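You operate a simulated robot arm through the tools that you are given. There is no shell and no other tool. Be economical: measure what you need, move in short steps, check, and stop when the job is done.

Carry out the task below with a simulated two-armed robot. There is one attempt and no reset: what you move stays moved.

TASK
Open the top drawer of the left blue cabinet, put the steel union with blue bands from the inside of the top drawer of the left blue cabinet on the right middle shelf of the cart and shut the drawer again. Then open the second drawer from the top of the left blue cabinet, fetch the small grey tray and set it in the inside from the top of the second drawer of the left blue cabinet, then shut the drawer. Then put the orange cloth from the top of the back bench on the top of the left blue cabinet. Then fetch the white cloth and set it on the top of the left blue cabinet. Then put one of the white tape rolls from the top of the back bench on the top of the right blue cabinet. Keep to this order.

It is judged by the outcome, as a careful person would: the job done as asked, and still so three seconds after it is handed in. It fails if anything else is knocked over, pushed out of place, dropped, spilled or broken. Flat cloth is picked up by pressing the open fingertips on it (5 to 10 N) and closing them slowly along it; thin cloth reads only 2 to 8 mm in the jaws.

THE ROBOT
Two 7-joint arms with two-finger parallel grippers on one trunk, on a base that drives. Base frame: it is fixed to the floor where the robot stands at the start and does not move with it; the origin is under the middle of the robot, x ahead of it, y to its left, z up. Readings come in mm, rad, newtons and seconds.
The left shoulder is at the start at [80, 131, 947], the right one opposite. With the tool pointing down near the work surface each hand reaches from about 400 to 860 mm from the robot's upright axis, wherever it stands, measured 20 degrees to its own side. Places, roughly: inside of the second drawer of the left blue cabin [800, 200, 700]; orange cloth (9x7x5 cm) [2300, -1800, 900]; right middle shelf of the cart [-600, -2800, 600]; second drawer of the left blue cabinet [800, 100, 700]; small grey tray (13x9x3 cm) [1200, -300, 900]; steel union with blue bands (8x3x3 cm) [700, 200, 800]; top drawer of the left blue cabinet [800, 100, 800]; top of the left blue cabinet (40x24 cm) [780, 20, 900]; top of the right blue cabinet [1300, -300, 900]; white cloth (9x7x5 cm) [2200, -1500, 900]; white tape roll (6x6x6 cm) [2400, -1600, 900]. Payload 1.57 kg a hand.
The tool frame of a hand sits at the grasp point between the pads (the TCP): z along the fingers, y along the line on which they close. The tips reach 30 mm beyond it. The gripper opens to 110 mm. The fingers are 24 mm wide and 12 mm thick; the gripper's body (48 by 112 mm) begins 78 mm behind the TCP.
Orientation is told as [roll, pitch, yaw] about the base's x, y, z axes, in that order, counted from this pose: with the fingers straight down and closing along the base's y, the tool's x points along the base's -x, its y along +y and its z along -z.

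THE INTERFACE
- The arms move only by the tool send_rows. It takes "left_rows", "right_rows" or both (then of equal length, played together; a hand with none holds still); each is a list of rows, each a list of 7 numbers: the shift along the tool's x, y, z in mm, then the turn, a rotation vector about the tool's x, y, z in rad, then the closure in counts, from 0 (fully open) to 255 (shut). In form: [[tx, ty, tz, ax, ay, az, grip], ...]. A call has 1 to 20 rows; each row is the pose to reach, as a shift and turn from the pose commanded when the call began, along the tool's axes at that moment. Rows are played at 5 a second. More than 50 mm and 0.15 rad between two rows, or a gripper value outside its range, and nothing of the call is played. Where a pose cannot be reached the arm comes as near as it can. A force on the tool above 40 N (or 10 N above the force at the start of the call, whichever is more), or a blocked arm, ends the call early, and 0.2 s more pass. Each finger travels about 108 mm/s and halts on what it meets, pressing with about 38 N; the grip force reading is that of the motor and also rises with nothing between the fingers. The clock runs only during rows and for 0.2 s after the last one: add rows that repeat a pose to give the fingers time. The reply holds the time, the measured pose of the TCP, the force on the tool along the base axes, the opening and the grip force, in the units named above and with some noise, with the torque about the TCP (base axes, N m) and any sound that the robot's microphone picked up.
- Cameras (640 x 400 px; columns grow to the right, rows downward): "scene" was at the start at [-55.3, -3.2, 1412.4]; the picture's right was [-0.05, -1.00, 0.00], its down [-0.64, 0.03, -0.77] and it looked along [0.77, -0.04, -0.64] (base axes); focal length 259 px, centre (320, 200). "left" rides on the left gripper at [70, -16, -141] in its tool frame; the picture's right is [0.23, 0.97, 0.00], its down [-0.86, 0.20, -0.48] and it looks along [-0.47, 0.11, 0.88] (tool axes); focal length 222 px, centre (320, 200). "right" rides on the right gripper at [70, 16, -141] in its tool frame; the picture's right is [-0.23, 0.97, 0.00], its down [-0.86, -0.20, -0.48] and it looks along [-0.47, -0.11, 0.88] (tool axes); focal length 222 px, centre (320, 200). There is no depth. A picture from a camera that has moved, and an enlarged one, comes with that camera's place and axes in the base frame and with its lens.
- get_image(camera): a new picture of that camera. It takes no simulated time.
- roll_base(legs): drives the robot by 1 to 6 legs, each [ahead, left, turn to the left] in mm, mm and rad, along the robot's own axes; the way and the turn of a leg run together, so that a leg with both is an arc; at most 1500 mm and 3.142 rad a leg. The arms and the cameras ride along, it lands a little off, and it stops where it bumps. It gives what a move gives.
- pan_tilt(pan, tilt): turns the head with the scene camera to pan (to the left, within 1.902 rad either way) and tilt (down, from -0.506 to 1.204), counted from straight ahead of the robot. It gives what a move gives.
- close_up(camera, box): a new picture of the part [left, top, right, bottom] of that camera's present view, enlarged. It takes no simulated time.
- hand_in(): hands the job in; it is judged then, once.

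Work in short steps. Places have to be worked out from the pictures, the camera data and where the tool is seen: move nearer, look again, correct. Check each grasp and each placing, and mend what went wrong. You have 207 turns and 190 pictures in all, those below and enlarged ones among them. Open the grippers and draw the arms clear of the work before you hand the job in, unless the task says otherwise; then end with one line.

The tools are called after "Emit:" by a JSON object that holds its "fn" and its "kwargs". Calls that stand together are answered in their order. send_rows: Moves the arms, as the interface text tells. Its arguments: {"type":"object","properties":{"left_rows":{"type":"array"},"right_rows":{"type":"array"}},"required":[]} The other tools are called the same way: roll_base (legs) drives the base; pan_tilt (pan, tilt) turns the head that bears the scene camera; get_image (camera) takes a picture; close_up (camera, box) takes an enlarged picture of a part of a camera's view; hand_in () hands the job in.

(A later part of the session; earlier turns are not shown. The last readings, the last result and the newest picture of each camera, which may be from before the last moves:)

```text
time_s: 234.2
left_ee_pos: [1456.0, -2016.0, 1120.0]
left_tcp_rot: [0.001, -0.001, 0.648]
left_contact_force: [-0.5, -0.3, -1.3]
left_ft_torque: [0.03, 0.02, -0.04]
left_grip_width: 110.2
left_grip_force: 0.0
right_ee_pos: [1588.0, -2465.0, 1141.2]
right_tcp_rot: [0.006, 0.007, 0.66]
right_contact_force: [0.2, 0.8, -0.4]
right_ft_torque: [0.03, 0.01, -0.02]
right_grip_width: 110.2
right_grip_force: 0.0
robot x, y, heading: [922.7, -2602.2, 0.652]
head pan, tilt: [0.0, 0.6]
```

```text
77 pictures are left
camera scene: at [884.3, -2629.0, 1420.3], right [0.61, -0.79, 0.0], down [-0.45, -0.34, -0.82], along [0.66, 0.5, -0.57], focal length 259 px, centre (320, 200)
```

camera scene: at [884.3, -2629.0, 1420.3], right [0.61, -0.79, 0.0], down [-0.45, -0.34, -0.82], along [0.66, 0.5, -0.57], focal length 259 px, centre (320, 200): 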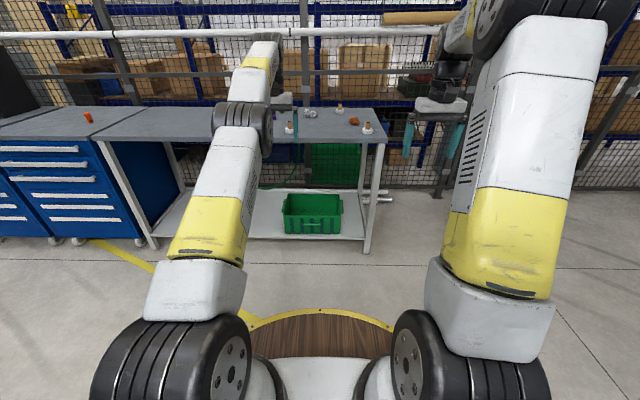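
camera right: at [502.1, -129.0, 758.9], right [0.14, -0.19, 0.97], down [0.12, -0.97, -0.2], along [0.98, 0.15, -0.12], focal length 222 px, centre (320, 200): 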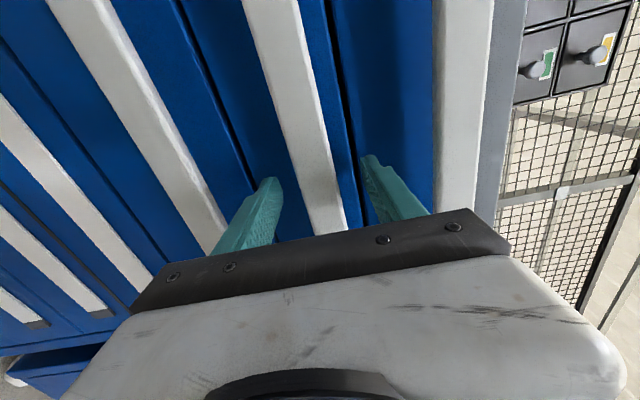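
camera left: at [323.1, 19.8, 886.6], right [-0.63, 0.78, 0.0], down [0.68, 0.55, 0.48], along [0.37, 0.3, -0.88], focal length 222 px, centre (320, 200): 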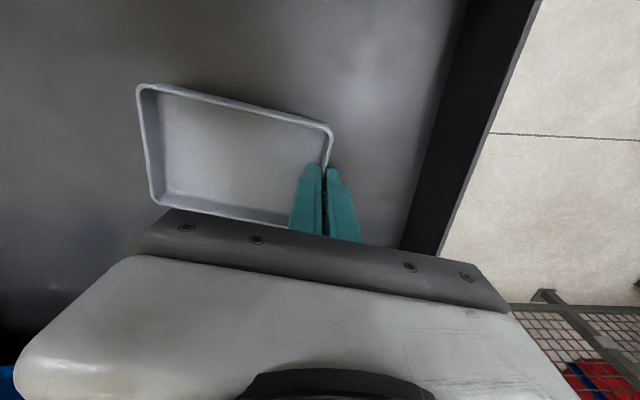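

The bench's right end holds the items. I zoom in.

Emit:
{"fn": "close_up", "kwargs": {"camera": "scene", "box": [260, 80, 420, 180]}}

Emit:
{"fn": "close_up", "kwargs": {"camera": "scene", "box": [60, 60, 420, 285]}}

```text
4.00 times, centred on (340, 130) of scene
camera zoom: at [884.3, -2629.0, 1420.3], right [0.61, -0.79, 0.0], down [-0.45, -0.34, -0.82], along [0.66, 0.5, -0.57], focal length 1035 px, centre (240, 480)
```

zoom: 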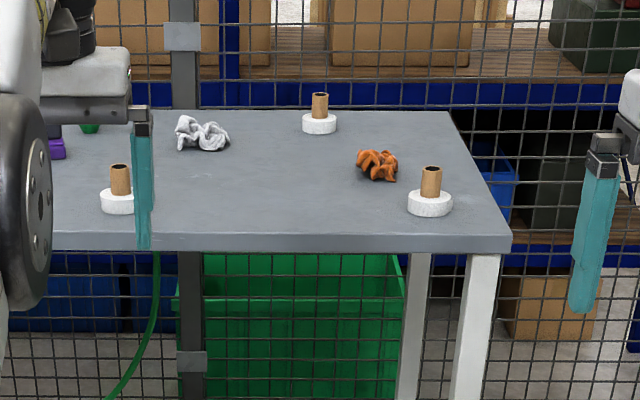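

```text
1.78 times, centred on (240, 172) of scene
camera zoom: at [884.3, -2629.0, 1420.3], right [0.61, -0.79, 0.0], down [-0.45, -0.34, -0.82], along [0.66, 0.5, -0.57], focal length 460 px, centre (462, 249)
```

zoom: 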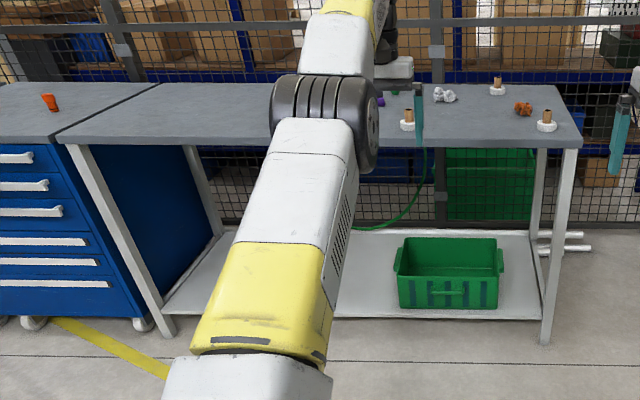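

Three tape rolls, white and orange crumpled cloths. I tuck the left hand back/outward, then drive so the orange cloth is ~750 mm ahead for the right hand.

Emit:
{"fn": "send_rows", "kwargs": {"left_rows": [[35, 20, 0, 0, 0, -0.06, 0], [70, 40, 0, 0, 0, -0.12, 0], [105, 60, 0, 0, 0, -0.18, 0], [140, 80, 0, 0, 0, -0.24, 0], [175, 110, 0, 0, 0, -0.3, 0], [200, 150, -10, 0, 0, -0.4, 0], [210, 190, -20, 0, 0, -0.5, 0]]}}

Emit:
{"fn": "roll_base", "kwargs": {"legs": [[740, 0, 0]]}}

Emit:
{"fn": "get_image", "kwargs": {"camera": "scene"}}

Emit:
{"fn": "get_image", "kwargs": {"camera": "right"}}

```text
time_s: 235.8
left_ee_pos: [1174.2, -1992.0, 1140.6]
left_tcp_rot: [-0.001, -0.005, 1.149]
left_contact_force: [0.2, 0.5, 0.6]
left_ft_torque: [0.0, 0.05, 0.0]
left_grip_width: 109.9
left_grip_force: 0.0
right_ee_pos: [1588.4, -2466.3, 1139.4]
right_tcp_rot: [0.006, 0.008, 0.658]
right_contact_force: [-0.5, -0.5, 0.4]
right_ft_torque: [0.01, 0.02, 0.02]
right_grip_width: 110.1
right_grip_force: 0.1
robot x, y, heading: [925.6, -2600.9, 0.653]
head pan, tilt: [0.0, 0.6]
```

```text
time_s: 239.8
left_ee_pos: [1759.3, -1550.9, 1138.5]
left_tcp_rot: [0.001, -0.002, 1.141]
left_contact_force: [0.1, -0.1, 0.0]
left_ft_torque: [0.03, 0.0, -0.02]
left_grip_width: 110.1
left_grip_force: 0.1
right_ee_pos: [2171.1, -2027.7, 1140.7]
right_tcp_rot: [0.008, 0.007, 0.654]
right_contact_force: [1.0, 0.0, 0.2]
right_ft_torque: [0.0, 0.0, 0.01]
right_grip_width: 110.1
right_grip_force: 0.1
robot x, y, heading: [1508.5, -2157.4, 0.645]
head pan, tilt: [0.0, 0.6]
```

```text
74 pictures are left
camera scene: at [1465.4, -2187.1, 1420.3], right [0.6, -0.8, 0.0], down [-0.45, -0.34, -0.82], along [0.66, 0.5, -0.57], focal length 259 px, centre (320, 200)
```

scene: 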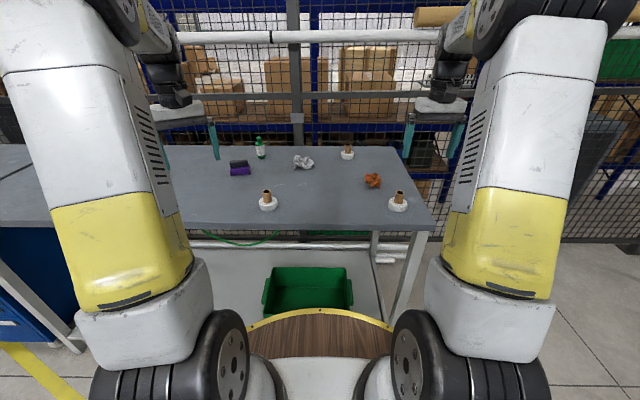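

```text
73 pictures are left
camera right: at [2107.7, -2058.8, 1282.2], right [-0.41, 0.91, 0.01], down [0.8, 0.36, 0.47], along [0.43, 0.2, -0.88], focal length 222 px, centre (320, 200)
```

right: 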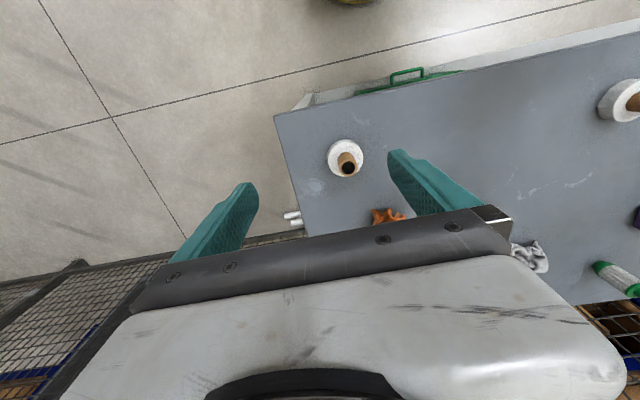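

Orange cloth at about (2257, -1848). I bring the right hand above it at z ≈ 1020 and check.

Emit:
{"fn": "send_rows", "kwargs": {"right_rows": [[-36, 18, 15, 0, 0, 0, 0], [-72, 36, 30, 0, 0, 0, 0], [-108, 54, 60, 0, 0, 0, 0], [-144, 72, 90, 0, 0, 0, 0], [-178, 91, 120, 0, 0, 0, 0], [-178, 91, 120, 0, 0, 0, 0]]}}

Emit:
{"fn": "get_image", "kwargs": {"camera": "right"}}

Emit:
{"fn": "close_up", "kwargs": {"camera": "scene", "box": [300, 120, 460, 220]}}

```text
refused: row 3 steps farther than a row can; nothing moved
```

```text
72 pictures are left
camera right: at [2107.7, -2058.8, 1282.2], right [-0.41, 0.91, 0.01], down [0.8, 0.36, 0.47], along [0.43, 0.2, -0.88], focal length 222 px, centre (320, 200)
```

right: 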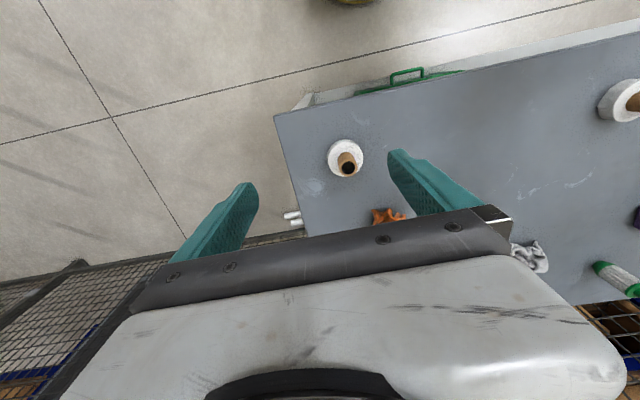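

```text
4.00 times, centred on (380, 170) of scene
camera zoom: at [1465.4, -2187.1, 1420.3], right [0.6, -0.8, 0.0], down [-0.45, -0.34, -0.82], along [0.66, 0.5, -0.57], focal length 1035 px, centre (80, 320)
```

zoom: 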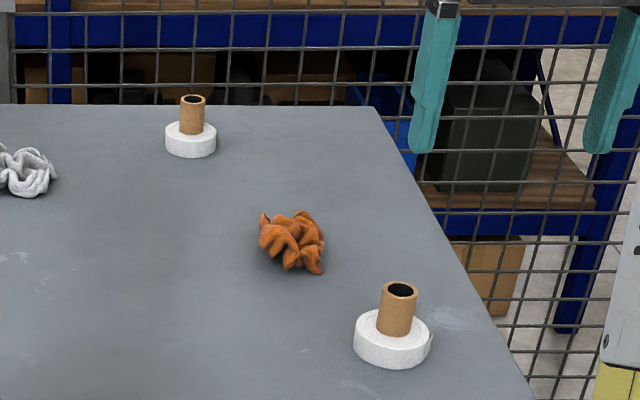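

Same move with smaller rows.

Emit:
{"fn": "send_rows", "kwargs": {"right_rows": [[-30, 15, 18, 0, 0, 0, 0], [-60, 30, 36, 0, 0, 0, 0], [-90, 45, 56, 0, 0, 0, 0], [-120, 60, 76, 0, 0, 0, 0], [-150, 76, 98, 0, 0, 0, 0], [-178, 91, 120, 0, 0, 0, 0], [-178, 91, 120, 0, 0, 0, 0]]}}

Emit:
{"fn": "get_image", "kwargs": {"camera": "right"}}

Emit:
{"fn": "close_up", "kwargs": {"camera": "scene", "box": [300, 100, 460, 200]}}

```text
time_s: 241.4
left_ee_pos: [1760.0, -1551.0, 1139.5]
left_tcp_rot: [-0.002, -0.004, 1.144]
left_contact_force: [-0.3, 0.3, 0.1]
left_ft_torque: [0.01, -0.01, -0.01]
left_grip_width: 110.2
left_grip_force: 0.1
right_ee_pos: [2256.0, -1844.5, 1017.6]
right_tcp_rot: [0.008, 0.008, 0.652]
right_contact_force: [0.6, 0.1, -0.6]
right_ft_torque: [0.0, 0.0, 0.0]
right_grip_width: 109.9
right_grip_force: 0.0
robot x, y, heading: [1507.4, -2156.1, 0.641]
head pan, tilt: [0.0, 0.6]
```

```text
70 pictures are left
camera right: at [2192.7, -1876.6, 1160.1], right [-0.41, 0.91, 0.01], down [0.81, 0.36, 0.47], along [0.43, 0.2, -0.88], focal length 222 px, centre (320, 200)
```

right: 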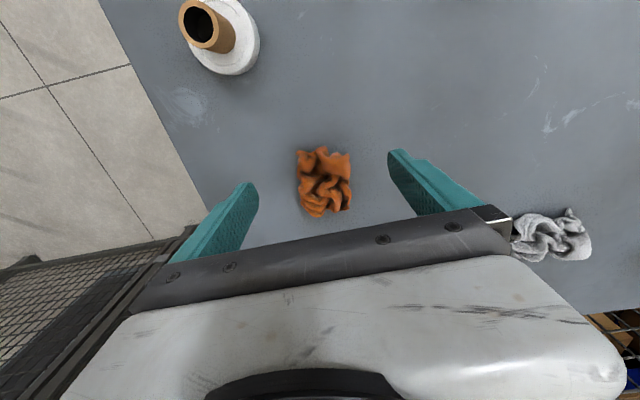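

```text
4.00 times, centred on (380, 150) of scene
camera zoom: at [1465.5, -2187.0, 1420.3], right [0.6, -0.8, 0.0], down [-0.45, -0.34, -0.82], along [0.66, 0.5, -0.57], focal length 1035 px, centre (80, 400)
```

zoom: 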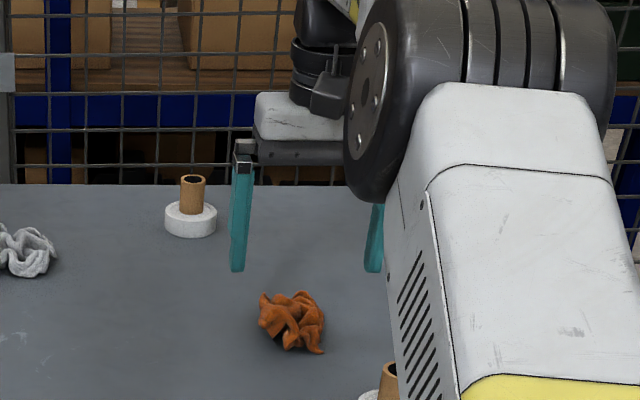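

Cloth centre refined to (2287, -1826). I shift 36 mm ahead and descend, guarded, to near the bench.

Emit:
{"fn": "send_rows", "kwargs": {"right_rows": [[-18, -2, 10, 0, 0, 0, 0], [-36, -4, 25, 0, 0, 0, 0], [-36, -4, 45, 0, 0, 0, 0], [-36, -4, 60, 0, 0, 0, 0], [-36, -4, 70, 0, 0, 0, 0], [-36, -4, 75, 0, 0, 0, 0], [-36, -4, 79, 0, 0, 0, 0], [-36, -4, 82, 0, 0, 0, 0], [-36, -4, 85, 0, 0, 0, 0]]}}

Emit:
{"fn": "get_image", "kwargs": {"camera": "right"}}

```text
time_s: 243.4
left_ee_pos: [1759.8, -1550.5, 1139.5]
left_tcp_rot: [0.0, -0.001, 1.143]
left_contact_force: [-0.1, -1.0, -0.2]
left_ft_torque: [0.03, -0.01, 0.02]
left_grip_width: 109.8
left_grip_force: 0.1
right_ee_pos: [2283.0, -1829.6, 933.3]
right_tcp_rot: [0.008, 0.008, 0.654]
right_contact_force: [0.1, 0.0, -0.3]
right_ft_torque: [0.0, 0.0, 0.01]
right_grip_width: 110.0
right_grip_force: 0.1
right hand out of reach, approached as far as the arm can: row 2, 3, 4, 5, 6, 7, 8, 9
robot x, y, heading: [1504.5, -2157.6, 0.646]
head pan, tilt: [0.0, 0.6]
```

```text
68 pictures are left
camera right: at [2219.3, -1861.3, 1075.7], right [-0.41, 0.91, 0.01], down [0.8, 0.36, 0.47], along [0.43, 0.2, -0.88], focal length 222 px, centre (320, 200)
```

right: 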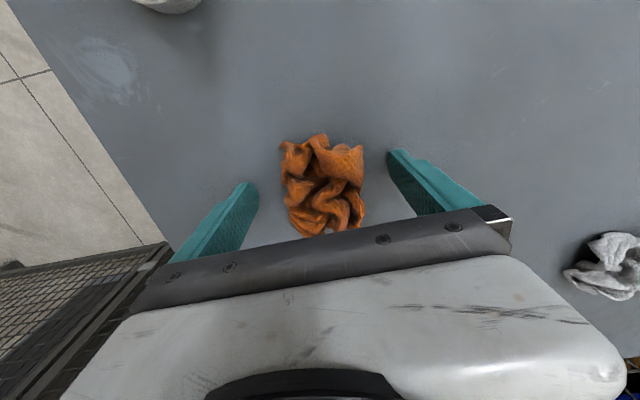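

Cloth is between the jaws with the tips near the bench. I close slowly.

Emit:
{"fn": "send_rows", "kwargs": {"right_rows": [[0, 0, 4, 0, 0, 0, 30], [0, 0, 6, 0, 0, 0, 70], [0, 0, 6, 0, 0, 0, 110], [0, 0, 6, 0, 0, 0, 150], [0, 0, 6, 0, 0, 0, 190], [0, 0, 6, 0, 0, 0, 230], [0, 0, 6, 0, 0, 0, 255], [0, 0, 6, 0, 0, 0, 255], [0, 0, -10, 0, 0, 0, 255], [0, 0, -30, 0, 0, 0, 255], [0, 0, -50, 0, 0, 0, 255]]}}

Emit:
{"fn": "get_image", "kwargs": {"camera": "right"}}

```text
time_s: 245.8
left_ee_pos: [1759.0, -1551.7, 1138.7]
left_tcp_rot: [-0.001, -0.003, 1.143]
left_contact_force: [0.5, -0.3, 0.1]
left_ft_torque: [-0.01, 0.02, -0.01]
left_grip_width: 110.0
left_grip_force: 0.0
right_ee_pos: [2274.9, -1834.3, 980.5]
right_tcp_rot: [0.008, 0.009, 0.655]
right_contact_force: [0.2, 0.4, -0.1]
right_ft_torque: [-0.06, 0.02, -0.02]
right_grip_width: 58.5
right_grip_force: 38.4
right hand out of reach, approached as far as the arm can: row 10, 11
robot x, y, heading: [1505.4, -2160.7, 0.643]
head pan, tilt: [0.0, 0.6]
```

```text
67 pictures are left
camera right: at [2211.6, -1865.0, 1123.2], right [-0.41, 0.91, 0.01], down [0.81, 0.36, 0.47], along [0.43, 0.2, -0.88], focal length 222 px, centre (320, 200)
```

right: 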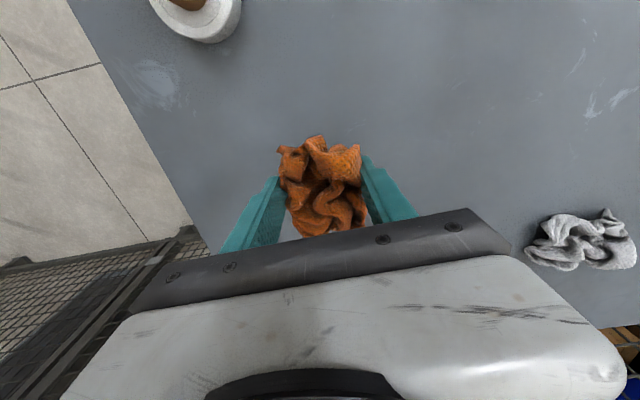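

Orange cloth held (58 mm, firm). I raise and retract it, then drive back to the left cabinet.

Emit:
{"fn": "send_rows", "kwargs": {"right_rows": [[10, 0, -40, 0, 0, 0, 255], [30, 0, -80, 0, 0, 0, 255], [60, 0, -110, 0, 0, 0, 255], [95, 0, -130, 0, 0, 0, 255], [130, 0, -140, 0, 0, 0, 255]]}}

Emit:
{"fn": "roll_base", "kwargs": {"legs": [[-150, 0, 0], [0, 1150, 0], [0, 1140, 0]]}}

Emit:
{"fn": "get_image", "kwargs": {"camera": "scene"}}

```text
time_s: 247.0
left_ee_pos: [1759.4, -1550.5, 1138.8]
left_tcp_rot: [0.0, -0.003, 1.142]
left_contact_force: [-0.1, 0.3, 0.2]
left_ft_torque: [-0.01, 0.08, 0.06]
left_grip_width: 110.1
left_grip_force: 0.0
right_ee_pos: [2173.6, -1915.4, 1121.7]
right_tcp_rot: [0.008, 0.006, 0.654]
right_contact_force: [-0.1, -0.2, 0.3]
right_ft_torque: [-0.04, 0.04, -0.01]
right_grip_width: 57.2
right_grip_force: 38.4
robot x, y, heading: [1509.2, -2158.6, 0.648]
head pan, tilt: [0.0, 0.6]
```

```text
time_s: 259.4
left_ee_pos: [249.4, 202.7, 1139.3]
left_tcp_rot: [0.0, -0.003, 1.143]
left_contact_force: [-0.2, -0.3, -0.5]
left_ft_torque: [-0.02, -0.02, 0.01]
left_grip_width: 110.2
left_grip_force: 0.1
right_ee_pos: [664.1, -161.0, 1121.8]
right_tcp_rot: [0.009, 0.007, 0.653]
right_contact_force: [-0.4, 0.0, 0.2]
right_ft_torque: [0.02, -0.01, 0.01]
right_grip_width: 57.0
right_grip_force: 38.1
robot x, y, heading: [-4.8, -401.9, 0.646]
head pan, tilt: [0.0, 0.6]
```

```text
66 pictures are left
camera scene: at [-44.9, -433.1, 1420.3], right [0.6, -0.8, 0.0], down [-0.45, -0.34, -0.82], along [0.66, 0.5, -0.57], focal length 259 px, centre (320, 200)
```

scene: 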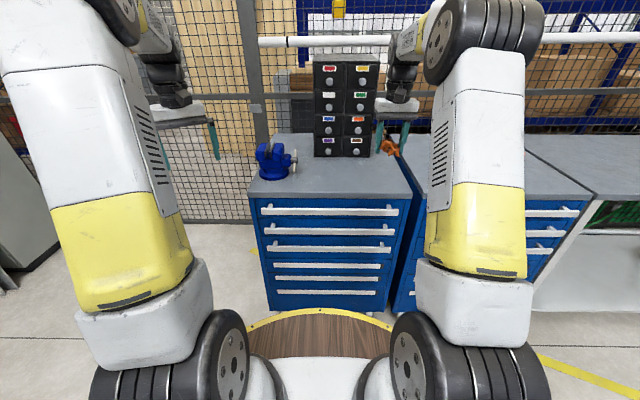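

I drive forward 130 mm, extend the hand 45 mm and lower toward the cabinet top.

Emit:
{"fn": "roll_base", "kwargs": {"legs": [[130, 0, 0]]}}

Emit:
{"fn": "send_rows", "kwargs": {"right_rows": [[-20, 0, 35, 0, 0, 0, 255], [-45, 0, 75, 0, 0, 0, 255], [-45, 0, 115, 0, 0, 0, 255], [-45, 0, 145, 0, 0, 0, 255], [-45, 0, 160, 0, 0, 0, 255]]}}

Emit:
{"fn": "close_up", "kwargs": {"camera": "scene", "box": [240, 110, 440, 235]}}

Emit:
{"fn": "get_image", "kwargs": {"camera": "right"}}

```text
time_s: 260.6
left_ee_pos: [353.0, 281.6, 1139.3]
left_tcp_rot: [0.0, -0.002, 1.143]
left_contact_force: [0.1, -0.9, -0.3]
left_ft_torque: [0.02, -0.01, 0.01]
left_grip_width: 110.1
left_grip_force: 0.1
right_ee_pos: [768.1, -81.8, 1122.1]
right_tcp_rot: [0.007, 0.007, 0.652]
right_contact_force: [-0.8, -0.8, -0.4]
right_ft_torque: [0.03, -0.05, 0.04]
right_grip_width: 57.0
right_grip_force: 38.0
robot x, y, heading: [101.1, -327.4, 0.652]
head pan, tilt: [0.0, 0.6]
```

```text
time_s: 261.8
left_ee_pos: [352.9, 281.7, 1139.0]
left_tcp_rot: [-0.002, -0.003, 1.142]
left_contact_force: [-0.7, -0.3, 0.1]
left_ft_torque: [0.01, -0.02, -0.01]
left_grip_width: 109.8
left_grip_force: 0.1
right_ee_pos: [802.8, -56.2, 961.5]
right_tcp_rot: [0.006, 0.008, 0.653]
right_contact_force: [-0.6, 0.4, 0.8]
right_ft_torque: [-0.01, -0.02, -0.01]
right_grip_width: 56.1
right_grip_force: 38.0
robot x, y, heading: [101.1, -325.9, 0.646]
head pan, tilt: [0.0, 0.6]
```

```text
3.20 times, centred on (340, 172) of scene
camera zoom: at [59.2, -354.5, 1420.3], right [0.6, -0.8, 0.0], down [-0.45, -0.34, -0.82], along [0.66, 0.5, -0.57], focal length 828 px, centre (256, 288)
```

zoom: 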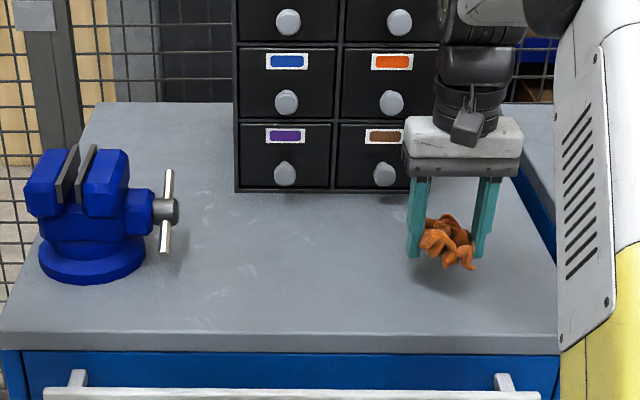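

```text
64 pictures are left
camera right: at [739.4, -86.4, 1104.0], right [-0.41, 0.91, 0.01], down [0.8, 0.36, 0.47], along [0.43, 0.2, -0.88], focal length 222 px, centre (320, 200)
```

right: 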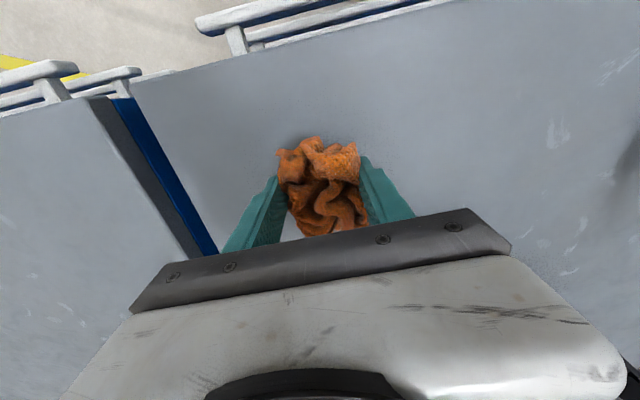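

Good spot, clear of the vice and drawer unit. I lower in small steps to contact.

Emit:
{"fn": "send_rows", "kwargs": {"right_rows": [[0, 0, 8, 0, 0, 0, 255], [0, 0, 14, 0, 0, 0, 255], [0, 0, 18, 0, 0, 0, 255], [0, 0, 22, 0, 0, 0, 255], [0, 0, 25, 0, 0, 0, 255], [0, 0, 28, 0, 0, 0, 255], [0, 0, 31, 0, 0, 0, 255], [0, 0, 34, 0, 0, 0, 255]]}}

Emit:
{"fn": "close_up", "kwargs": {"camera": "scene", "box": [310, 140, 430, 215]}}

```text
time_s: 263.6
left_ee_pos: [352.5, 280.9, 1140.5]
left_tcp_rot: [-0.001, -0.004, 1.144]
left_contact_force: [0.5, -0.1, 0.7]
left_ft_torque: [-0.04, 0.01, 0.0]
left_grip_width: 110.0
left_grip_force: 0.1
right_ee_pos: [802.9, -55.5, 930.4]
right_tcp_rot: [0.007, 0.004, 0.653]
right_contact_force: [-2.9, -2.0, 14.2]
right_ft_torque: [-0.57, -0.24, -0.02]
right_grip_width: 57.9
right_grip_force: 38.0
robot x, y, heading: [105.0, -323.0, 0.648]
head pan, tilt: [0.0, 0.6]
```

```text
5.33 times, centred on (370, 178) of scene
camera zoom: at [58.6, -354.7, 1420.3], right [0.6, -0.8, 0.0], down [-0.45, -0.34, -0.83], along [0.66, 0.5, -0.56], focal length 1380 px, centre (53, 320)
```

zoom: 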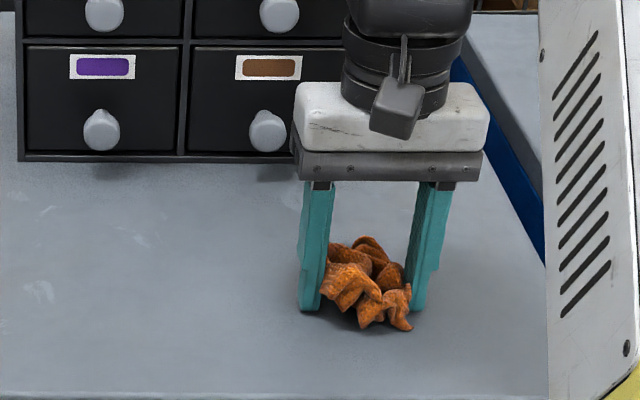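

Resting on the top. I open slowly and lift away.

Emit:
{"fn": "send_rows", "kwargs": {"right_rows": [[0, 0, -2, 0, 0, 0, 110], [0, 0, -3, 0, 0, 0, 90], [0, 0, -3, 0, 0, 0, 50], [0, 0, -3, 0, 0, 0, 0], [0, 0, -3, 0, 0, 0, 0], [0, 0, -20, 0, 0, 0, 0], [0, 0, -60, 0, 0, 0, 0], [0, 0, -110, 0, 0, 0, 0], [20, 0, -150, 0, 0, 0, 0], [50, 0, -190, 0, 0, 0, 0], [90, 0, -200, 0, 0, 0, 0]]}}

Emit:
{"fn": "close_up", "kwargs": {"camera": "scene", "box": [240, 110, 440, 235]}}

```text
time_s: 266.0
left_ee_pos: [352.9, 282.0, 1139.2]
left_tcp_rot: [0.0, -0.001, 1.142]
left_contact_force: [0.1, 0.9, -0.7]
left_ft_torque: [0.01, 0.04, 0.01]
left_grip_width: 109.9
left_grip_force: 0.1
right_ee_pos: [730.6, -110.2, 1128.2]
right_tcp_rot: [0.008, 0.005, 0.654]
right_contact_force: [0.1, -1.0, -0.6]
right_ft_torque: [0.01, 0.06, 0.04]
right_grip_width: 110.0
right_grip_force: 0.1
robot x, y, heading: [99.2, -325.0, 0.646]
head pan, tilt: [0.0, 0.6]
```

```text
3.20 times, centred on (340, 172) of scene
camera zoom: at [59.6, -354.2, 1420.4], right [0.6, -0.8, 0.0], down [-0.45, -0.34, -0.82], along [0.66, 0.5, -0.57], focal length 828 px, centre (256, 288)
```

zoom: 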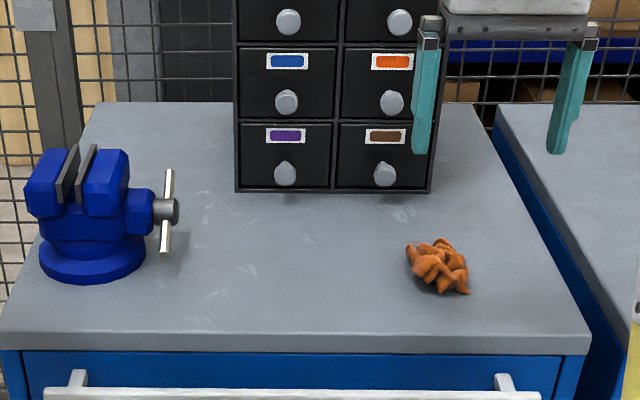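

Orange cloth is placed. Now the white one: back off, slide right, and approach the bench.

Emit:
{"fn": "roll_base", "kwargs": {"legs": [[-130, 0, 0], [0, -1010, 0], [0, -1015, 0], [270, 0, -0.008]]}}

Emit:
{"fn": "get_image", "kwargs": {"camera": "scene"}}

Emit:
{"fn": "get_image", "kwargs": {"camera": "right"}}

```text
time_s: 278.5
left_ee_pos: [1686.8, -1238.8, 1139.9]
left_tcp_rot: [0.0, -0.003, 1.139]
left_contact_force: [0.0, -0.4, -0.7]
left_ft_torque: [-0.01, 0.01, 0.0]
left_grip_width: 110.1
left_grip_force: 0.0
right_ee_pos: [2061.8, -1631.5, 1129.5]
right_tcp_rot: [0.008, 0.007, 0.65]
right_contact_force: [-0.3, 0.0, 0.0]
right_ft_torque: [0.01, -0.01, -0.02]
right_grip_width: 110.0
right_grip_force: 0.1
robot x, y, heading: [1434.3, -1842.9, 0.638]
head pan, tilt: [0.0, 0.6]
```

```text
61 pictures are left
camera scene: at [1389.8, -1872.4, 1420.3], right [0.6, -0.8, 0.0], down [-0.45, -0.34, -0.82], along [0.66, 0.49, -0.57], focal length 259 px, centre (320, 200)
```

scene: 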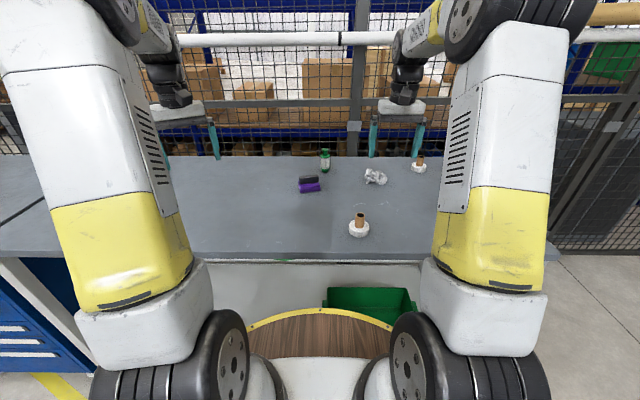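

```text
60 pictures are left
camera right: at [1999.2, -1661.7, 1271.2], right [-0.41, 0.91, 0.01], down [0.81, 0.36, 0.47], along [0.43, 0.2, -0.88], focal length 222 px, centre (320, 200)
```

right: 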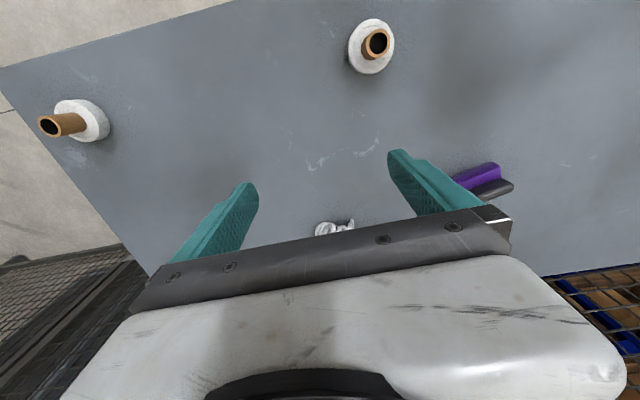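

White cloth ≈ 849 mm ahead, y −213. I edge forward 35 mm and reach out with the hand pitched 0.35 forward for extra reach.

Emit:
{"fn": "roll_base", "kwargs": {"legs": [[35, 0, 0]]}}

Emit:
{"fn": "send_rows", "kwargs": {"right_rows": [[-30, -1, 15, 0, -0.06, 0, 0], [-60, -2, 35, 0, -0.12, 0, 0], [-90, -4, 55, 0, -0.18, 0, 0], [-120, -6, 75, 0, -0.24, 0, 0], [-145, -8, 95, 0, -0.3, 0, 0], [-165, -9, 105, 0, -0.35, 0, 0], [-165, -9, 105, 0, -0.35, 0, 0]]}}

Emit:
{"fn": "get_image", "kwargs": {"camera": "right"}}

Emit:
{"fn": "close_up", "kwargs": {"camera": "scene", "box": [300, 100, 460, 200]}}

```text
time_s: 279.3
left_ee_pos: [1716.3, -1216.9, 1139.6]
left_tcp_rot: [-0.001, -0.004, 1.136]
left_contact_force: [-0.1, -0.4, -0.4]
left_ft_torque: [0.04, -0.01, -0.02]
left_grip_width: 110.1
left_grip_force: 0.1
right_ee_pos: [2089.9, -1609.9, 1128.9]
right_tcp_rot: [0.005, 0.008, 0.65]
right_contact_force: [0.5, -0.1, -0.1]
right_ft_torque: [0.0, 0.01, -0.01]
right_grip_width: 110.0
right_grip_force: 0.2
robot x, y, heading: [1459.7, -1820.5, 0.642]
head pan, tilt: [0.0, 0.6]
```

```text
time_s: 280.9
left_ee_pos: [1714.9, -1216.5, 1139.5]
left_tcp_rot: [0.0, -0.001, 1.138]
left_contact_force: [-0.4, -0.2, -0.2]
left_ft_torque: [0.03, 0.0, 0.0]
left_grip_width: 110.1
left_grip_force: 0.1
right_ee_pos: [2225.9, -1515.4, 1023.2]
right_tcp_rot: [0.008, -0.343, 0.644]
right_contact_force: [-0.4, 0.1, -1.0]
right_ft_torque: [0.01, 0.03, 0.02]
right_grip_width: 110.3
right_grip_force: 0.1
robot x, y, heading: [1458.7, -1820.2, 0.641]
head pan, tilt: [0.0, 0.6]
```

```text
59 pictures are left
camera right: at [2128.0, -1574.3, 1132.4], right [-0.42, 0.9, 0.08], down [0.64, 0.23, 0.74], along [0.65, 0.36, -0.67], focal length 222 px, centre (320, 200)
```

right: 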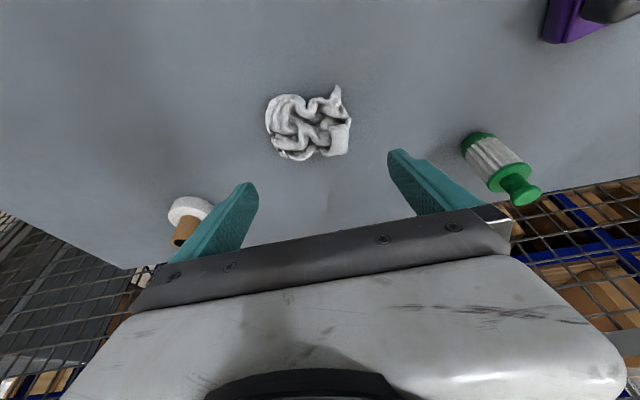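

```text
4.00 times, centred on (380, 150) of scene
camera zoom: at [1418.0, -1851.3, 1420.3], right [0.6, -0.8, 0.0], down [-0.45, -0.34, -0.82], along [0.66, 0.49, -0.57], focal length 1035 px, centre (80, 400)
```

zoom: 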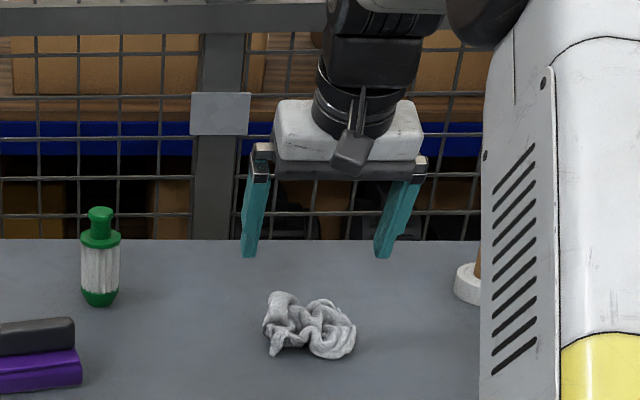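

The white cloth lies right under the hand. I descend ~90 mm straight down, shifted 6 mm, guarded.

Emit:
{"fn": "send_rows", "kwargs": {"right_rows": [[7, -7, 19, 0, 0, 0, 0], [13, -7, 38, 0, 0, 0, 0], [20, -7, 57, 0, 0, 0, 0], [25, -7, 70, 0, 0, 0, 0], [28, -7, 78, 0, 0, 0, 0], [30, -7, 85, 0, 0, 0, 0], [32, -7, 89, 0, 0, 0, 0]]}}

Emit:
{"fn": "get_image", "kwargs": {"camera": "right"}}

```text
time_s: 282.5
left_ee_pos: [1714.4, -1218.3, 1140.6]
left_tcp_rot: [-0.001, -0.003, 1.138]
left_contact_force: [0.2, 0.0, 0.6]
left_ft_torque: [-0.01, 0.0, -0.01]
left_grip_width: 110.1
left_grip_force: 0.1
right_ee_pos: [2230.7, -1522.8, 932.7]
right_tcp_rot: [0.006, -0.35, 0.647]
right_contact_force: [-8.9, -5.6, 27.5]
right_ft_torque: [-1.43, -0.61, -0.57]
right_grip_width: 109.4
right_grip_force: 0.1
robot x, y, heading: [1459.7, -1820.5, 0.64]
head pan, tilt: [0.0, 0.6]
```

```text
57 pictures are left
camera right: at [2131.4, -1580.2, 1041.7], right [-0.42, 0.9, 0.08], down [0.63, 0.22, 0.74], along [0.65, 0.36, -0.67], focal length 222 px, centre (320, 200)
```

right: 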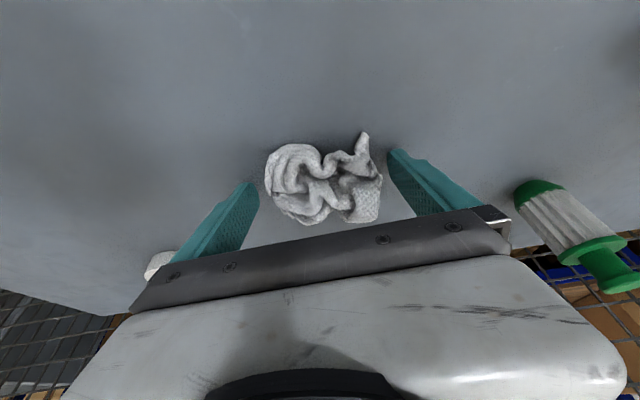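

Tips touch the bench (28 N) with the cloth between them. I lift 4 mm and close slowly.

Emit:
{"fn": "send_rows", "kwargs": {"right_rows": [[-1, 0, -4, 0, 0, 0, 0], [-1, 0, -4, 0, 0, 0, 30], [-1, 0, -4, 0, 0, 0, 60], [-1, 0, -4, 0, 0, 0, 100], [-1, 0, -4, 0, 0, 0, 140], [-1, 0, -4, 0, 0, 0, 180], [-1, 0, -4, 0, 0, 0, 220], [-1, 0, -4, 0, 0, 0, 255], [-1, 0, -4, 0, 0, 0, 255], [-5, 0, -20, 0, 0, 0, 255], [-15, 0, -50, 0, 0, 0, 255]]}}

Emit:
{"fn": "get_image", "kwargs": {"camera": "right"}}

```text
time_s: 284.9
left_ee_pos: [1714.5, -1217.3, 1140.1]
left_tcp_rot: [0.0, 0.0, 1.137]
left_contact_force: [-0.3, -0.7, 0.6]
left_ft_torque: [0.01, 0.0, -0.03]
left_grip_width: 109.7
left_grip_force: 0.0
right_ee_pos: [2229.3, -1523.8, 979.9]
right_tcp_rot: [0.008, -0.343, 0.645]
right_contact_force: [0.2, -0.9, 0.0]
right_ft_torque: [-0.01, 0.02, -0.01]
right_grip_width: 82.3
right_grip_force: 38.1
robot x, y, heading: [1455.3, -1821.9, 0.643]
head pan, tilt: [0.0, 0.6]
```

```text
56 pictures are left
camera right: at [2129.4, -1581.3, 1089.5], right [-0.42, 0.9, 0.08], down [0.64, 0.23, 0.74], along [0.65, 0.36, -0.67], focal length 222 px, centre (320, 200)
```

right: 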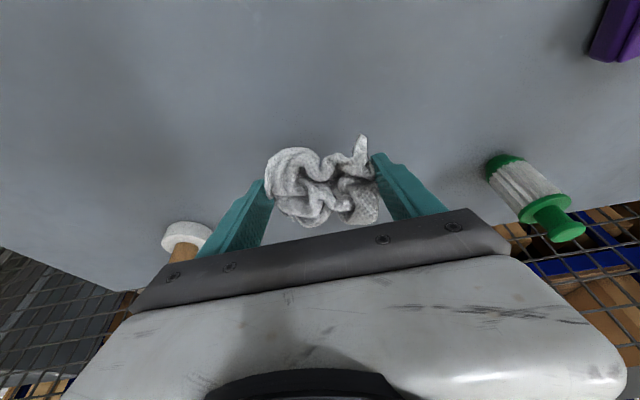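

White cloth held. I raise, retract and straighten the hand, then drive to the left cabinet.

Emit:
{"fn": "send_rows", "kwargs": {"right_rows": [[-12, 0, -33, 0, 0, 0, 255], [-24, 0, -66, 0, 0.05, 0, 255], [-20, 0, -100, 0, 0.1, 0, 255], [0, 0, -125, 0, 0.15, 0, 255], [25, 0, -145, 0, 0.2, 0, 255], [55, 0, -165, 0, 0.27, 0, 255], [94, 0, -182, 0, 0.343, 0, 255]]}}

Emit:
{"fn": "roll_base", "kwargs": {"legs": [[-230, 0, 0], [0, 1090, 0], [0, 1090, 0]]}}

Emit:
{"fn": "get_image", "kwargs": {"camera": "scene"}}

```text
time_s: 286.5
left_ee_pos: [1714.9, -1215.7, 1140.1]
left_tcp_rot: [-0.001, -0.002, 1.137]
left_contact_force: [0.3, 0.1, -0.8]
left_ft_torque: [-0.05, 0.04, -0.01]
left_grip_width: 109.9
left_grip_force: 0.0
right_ee_pos: [2109.3, -1615.4, 1120.6]
right_tcp_rot: [0.007, 0.001, 0.649]
right_contact_force: [-0.1, 0.4, 0.2]
right_ft_torque: [0.02, 0.02, 0.02]
right_grip_width: 81.7
right_grip_force: 37.9
robot x, y, heading: [1458.3, -1820.4, 0.642]
head pan, tilt: [0.0, 0.6]
```

```text
time_s: 298.6
left_ee_pos: [258.7, 403.7, 1139.9]
left_tcp_rot: [-0.001, -0.004, 1.117]
left_contact_force: [-0.6, 0.4, -0.6]
left_ft_torque: [-0.02, 0.0, 0.03]
left_grip_width: 109.9
left_grip_force: 0.1
right_ee_pos: [647.3, 0.6, 1121.0]
right_tcp_rot: [0.006, 0.001, 0.63]
right_contact_force: [0.0, -0.3, -1.1]
right_ft_torque: [-0.02, 0.0, -0.01]
right_grip_width: 82.3
right_grip_force: 37.8
robot x, y, heading: [-8.8, -194.4, 0.624]
head pan, tilt: [0.0, 0.6]
```

```text
55 pictures are left
camera scene: at [-49.8, -224.1, 1420.3], right [0.58, -0.81, 0.0], down [-0.46, -0.33, -0.82], along [0.67, 0.48, -0.57], focal length 259 px, centre (320, 200)
```

scene: 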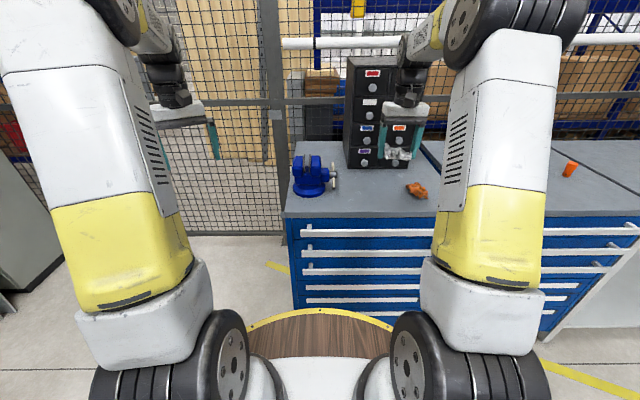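

I nudge forward 60 mm and lower the white cloth between the vice and the orange cloth.

Emit:
{"fn": "roll_base", "kwargs": {"legs": [[60, 0, 0]]}}

Emit:
{"fn": "send_rows", "kwargs": {"right_rows": [[-15, 10, 35, 0, 0, 0, 255], [-30, 20, 75, 0, 0, 0, 255], [-30, 20, 115, 0, 0, 0, 255], [-30, 20, 145, 0, 0, 0, 255], [-30, 20, 155, 0, 0, 0, 255]]}}

Emit:
{"fn": "close_up", "kwargs": {"camera": "scene", "box": [270, 110, 470, 235]}}

Emit:
{"fn": "get_image", "kwargs": {"camera": "right"}}

```text
time_s: 299.6
left_ee_pos: [308.3, 439.6, 1140.9]
left_tcp_rot: [0.0, -0.004, 1.118]
left_contact_force: [0.3, -0.3, 0.6]
left_ft_torque: [0.0, -0.04, 0.01]
left_grip_width: 109.8
left_grip_force: 0.1
right_ee_pos: [695.0, 34.8, 1119.8]
right_tcp_rot: [0.008, -0.001, 0.63]
right_contact_force: [0.2, -0.7, -0.7]
right_ft_torque: [0.03, 0.0, -0.02]
right_grip_width: 82.2
right_grip_force: 38.0
robot x, y, heading: [43.4, -161.5, 0.625]
head pan, tilt: [0.0, 0.6]
```

```text
time_s: 300.8
left_ee_pos: [308.1, 439.1, 1139.5]
left_tcp_rot: [-0.001, -0.001, 1.119]
left_contact_force: [-0.2, -0.1, -1.8]
left_ft_torque: [0.01, 0.02, 0.0]
left_grip_width: 110.1
left_grip_force: 0.1
right_ee_pos: [707.4, 70.0, 965.5]
right_tcp_rot: [0.007, 0.0, 0.63]
right_contact_force: [-0.4, 1.1, 0.0]
right_ft_torque: [0.01, 0.01, 0.0]
right_grip_width: 82.5
right_grip_force: 37.9
robot x, y, heading: [42.6, -160.4, 0.628]
head pan, tilt: [0.0, 0.6]
```

```text
3.20 times, centred on (370, 172) of scene
camera zoom: at [-0.9, -188.9, 1420.3], right [0.58, -0.81, 0.0], down [-0.46, -0.33, -0.82], along [0.67, 0.48, -0.57], focal length 828 px, centre (160, 288)
```

zoom: 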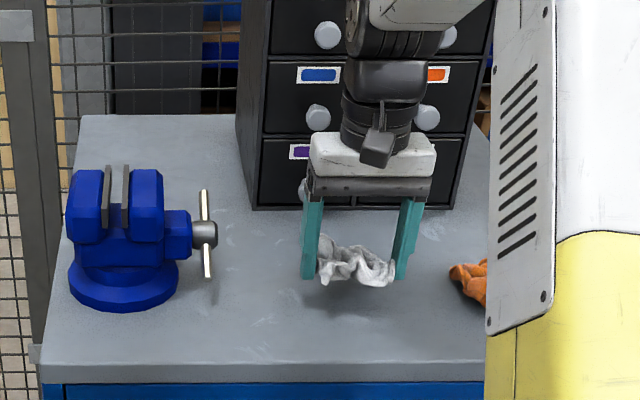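

```text
53 pictures are left
camera right: at [642.2, 39.3, 1107.5], right [-0.39, 0.92, 0.01], down [0.81, 0.34, 0.48], along [0.44, 0.19, -0.88], focal length 222 px, centre (320, 200)
```

right: 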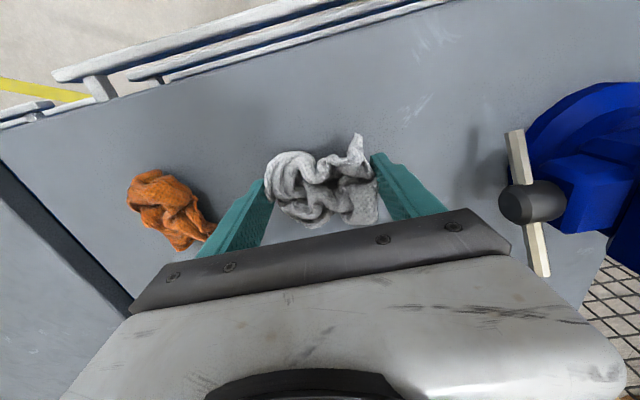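

I shift 20 mm left for finger clearance, lower to contact, then release and lift.

Emit:
{"fn": "send_rows", "kwargs": {"right_rows": [[0, 10, 5, 0, 0, 0, 255], [0, 20, 12, 0, 0, 0, 255], [0, 20, 18, 0, 0, 0, 255], [0, 20, 23, 0, 0, 0, 255], [0, 20, 27, 0, 0, 0, 255], [0, 20, 30, 0, 0, 0, 255], [0, 20, 32, 0, 0, 0, 255]]}}

Emit:
{"fn": "close_up", "kwargs": {"camera": "scene", "box": [330, 150, 450, 225]}}

```text
time_s: 302.4
left_ee_pos: [307.2, 438.6, 1139.8]
left_tcp_rot: [0.0, -0.003, 1.121]
left_contact_force: [0.0, 0.3, -0.2]
left_ft_torque: [0.01, -0.01, -0.02]
left_grip_width: 110.1
left_grip_force: 0.1
right_ee_pos: [696.7, 88.3, 938.0]
right_tcp_rot: [0.008, -0.008, 0.633]
right_contact_force: [-3.4, -0.6, 9.6]
right_ft_torque: [-0.1, -0.29, -0.04]
right_grip_width: 82.0
right_grip_force: 37.5
robot x, y, heading: [39.6, -158.9, 0.62]
head pan, tilt: [0.0, 0.6]
stopped in row 7 (right hand): the force on the tool passed its limit at 41 N (the readings are from after the stop); the commanded pose is now the measured one
```

```text
5.33 times, centred on (390, 188) of scene
camera zoom: at [-1.6, -189.1, 1420.3], right [0.58, -0.81, 0.0], down [-0.46, -0.33, -0.83], along [0.67, 0.48, -0.56], focal length 1380 px, centre (-53, 267)
```

zoom: 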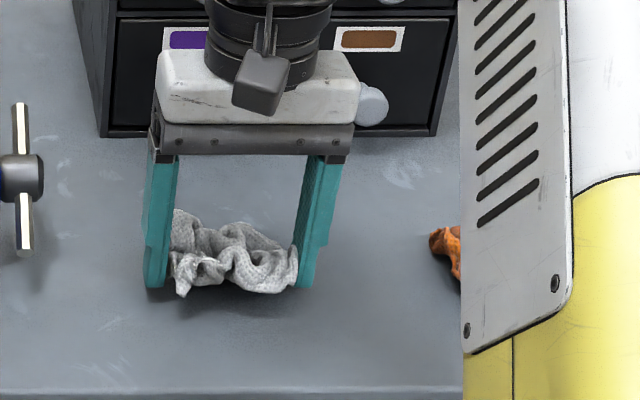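

Emit:
{"fn": "send_rows", "kwargs": {"right_rows": [[0, 0, -1, 0, 0, 0, 50], [0, 0, -1, 0, 0, 0, 25], [0, 0, -1, 0, 0, 0, 0], [0, 0, -1, 0, 0, 0, 0], [0, 0, -20, 0, 0, 0, 0], [0, 0, -60, 0, 0, 0, 0], [0, 0, -105, 0, 0, 0, 0], [20, 0, -145, 0, 0, 0, 0], [50, 0, -180, 0, 0, 0, 0], [90, 0, -190, 0, 0, 0, 0]]}}

Emit:
{"fn": "roll_base", "kwargs": {"legs": [[-150, 0, 0.014]]}}

Emit:
{"fn": "close_up", "kwargs": {"camera": "scene", "box": [270, 100, 470, 225]}}

```text
time_s: 304.6
left_ee_pos: [307.4, 440.4, 1139.2]
left_tcp_rot: [0.001, -0.001, 1.121]
left_contact_force: [0.5, -0.7, -0.3]
left_ft_torque: [0.0, -0.03, -0.02]
left_grip_width: 110.1
left_grip_force: 0.1
right_ee_pos: [622.9, 34.3, 1126.5]
right_tcp_rot: [0.009, -0.006, 0.634]
right_contact_force: [0.1, -0.6, 0.1]
right_ft_torque: [-0.03, 0.03, 0.02]
right_grip_width: 110.0
right_grip_force: 0.2
robot x, y, heading: [42.6, -159.4, 0.624]
head pan, tilt: [0.0, 0.6]
```

```text
time_s: 306.0
left_ee_pos: [178.2, 355.0, 1139.3]
left_tcp_rot: [0.002, -0.003, 1.133]
left_contact_force: [0.3, 0.2, -0.4]
left_ft_torque: [0.0, -0.04, -0.01]
left_grip_width: 109.8
left_grip_force: 0.1
right_ee_pos: [498.5, -48.5, 1124.7]
right_tcp_rot: [0.008, -0.005, 0.643]
right_contact_force: [-0.7, 0.3, -0.1]
right_ft_torque: [0.0, 0.03, -0.03]
right_grip_width: 109.8
right_grip_force: 0.0
robot x, y, heading: [-81.6, -250.7, 0.635]
head pan, tilt: [0.0, 0.6]
```

```text
3.20 times, centred on (370, 162) of scene
camera zoom: at [-122.6, -278.3, 1420.3], right [0.59, -0.8, 0.0], down [-0.45, -0.34, -0.82], along [0.66, 0.49, -0.57], focal length 828 px, centre (160, 320)
```

zoom: 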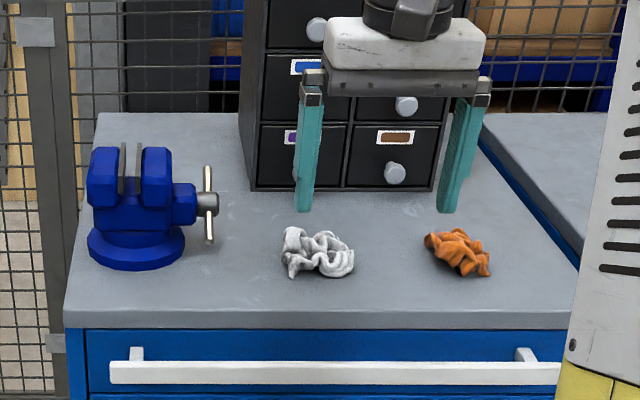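

Both cloths are in place. Last item: the front-left tape roll at about (1933, -1616). I drive so it is ~700 mm ahead for the right hand.

Emit:
{"fn": "roll_base", "kwargs": {"legs": [[0, -1050, 0], [0, -1050, 0], [100, 0, 0]]}}

Emit:
{"fn": "get_image", "kwargs": {"camera": "right"}}

Emit:
{"fn": "get_image", "kwargs": {"camera": "scene"}}

```text
time_s: 317.1
left_ee_pos: [1500.4, -1272.5, 1140.1]
left_tcp_rot: [0.001, -0.002, 1.13]
left_contact_force: [-0.2, -1.0, 0.3]
left_ft_torque: [0.03, -0.02, -0.05]
left_grip_width: 110.0
left_grip_force: 0.1
right_ee_pos: [1820.2, -1675.0, 1125.8]
right_tcp_rot: [0.009, -0.004, 0.642]
right_contact_force: [0.1, -0.7, -0.8]
right_ft_torque: [0.01, -0.03, 0.0]
right_grip_width: 110.3
right_grip_force: 0.1
robot x, y, heading: [1240.9, -1872.2, 0.631]
head pan, tilt: [0.0, 0.6]
```

```text
50 pictures are left
camera right: at [1755.3, -1706.8, 1267.5], right [-0.4, 0.92, 0.01], down [0.8, 0.35, 0.48], along [0.44, 0.2, -0.88], focal length 222 px, centre (320, 200)
```

right: 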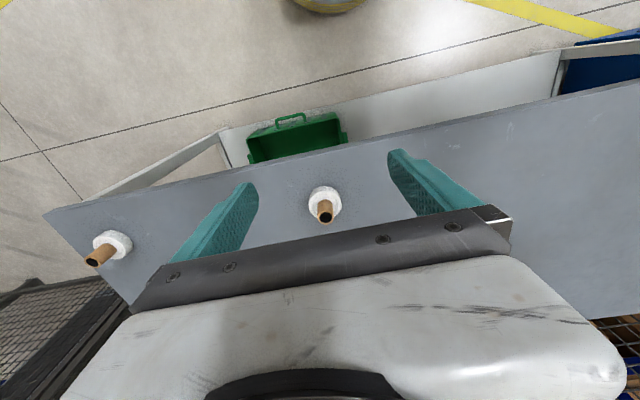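

```text
49 pictures are left
camera scene: at [1197.8, -1903.1, 1420.3], right [0.59, -0.81, 0.0], down [-0.46, -0.33, -0.83], along [0.67, 0.49, -0.56], focal length 259 px, centre (320, 200)
```

scene: 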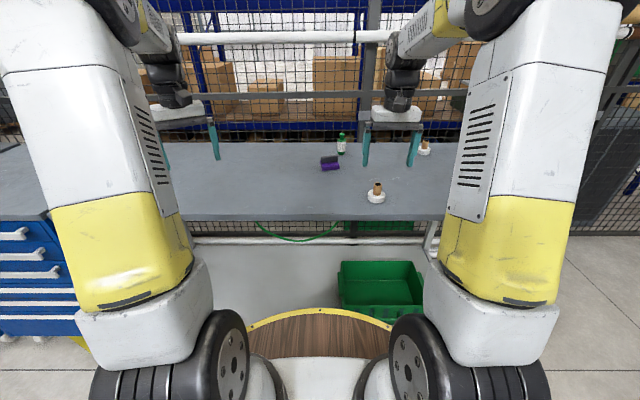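

Roll near (1924, -1622). I hover the right hand above it at z ≈ 1040.

Emit:
{"fn": "send_rows", "kwargs": {"right_rows": [[-29, -5, 21, 0, 0, 0, 0], [-58, -10, 42, 0, 0, 0, 0], [-87, -15, 63, 0, 0, 0, 0], [-115, -20, 85, 0, 0, 0, 0], [-115, -20, 85, 0, 0, 0, 0]]}}

Emit:
{"fn": "get_image", "kwargs": {"camera": "right"}}

Emit:
{"fn": "close_up", "kwargs": {"camera": "scene", "box": [310, 120, 450, 207]}}

```text
time_s: 318.3
left_ee_pos: [1501.3, -1271.7, 1140.8]
left_tcp_rot: [0.0, -0.002, 1.13]
left_contact_force: [-0.3, -0.3, 0.7]
left_ft_torque: [0.01, 0.01, 0.01]
left_grip_width: 109.8
left_grip_force: 0.0
right_ee_pos: [1925.2, -1621.1, 1041.1]
right_tcp_rot: [0.011, -0.006, 0.641]
right_contact_force: [-0.2, -1.3, 0.3]
right_ft_torque: [0.02, -0.03, 0.0]
right_grip_width: 110.1
right_grip_force: 0.1
robot x, y, heading: [1236.0, -1874.0, 0.631]
head pan, tilt: [0.0, 0.6]
```

```text
48 pictures are left
camera right: at [1859.8, -1653.3, 1182.7], right [-0.4, 0.92, 0.01], down [0.8, 0.35, 0.48], along [0.44, 0.2, -0.88], focal length 222 px, centre (320, 200)
```

right: 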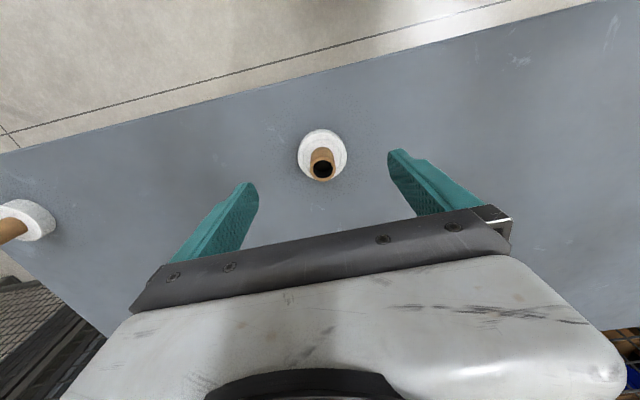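

```text
4.57 times, centred on (380, 164) of scene
camera zoom: at [1198.0, -1902.9, 1420.3], right [0.59, -0.81, 0.0], down [-0.46, -0.33, -0.82], along [0.67, 0.49, -0.57], focal length 1183 px, centre (46, 367)
```

zoom: 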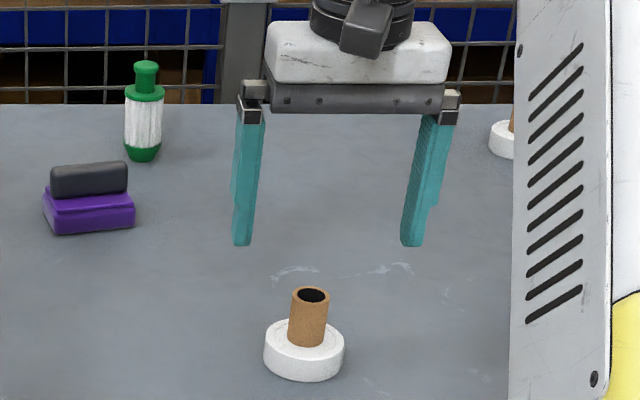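

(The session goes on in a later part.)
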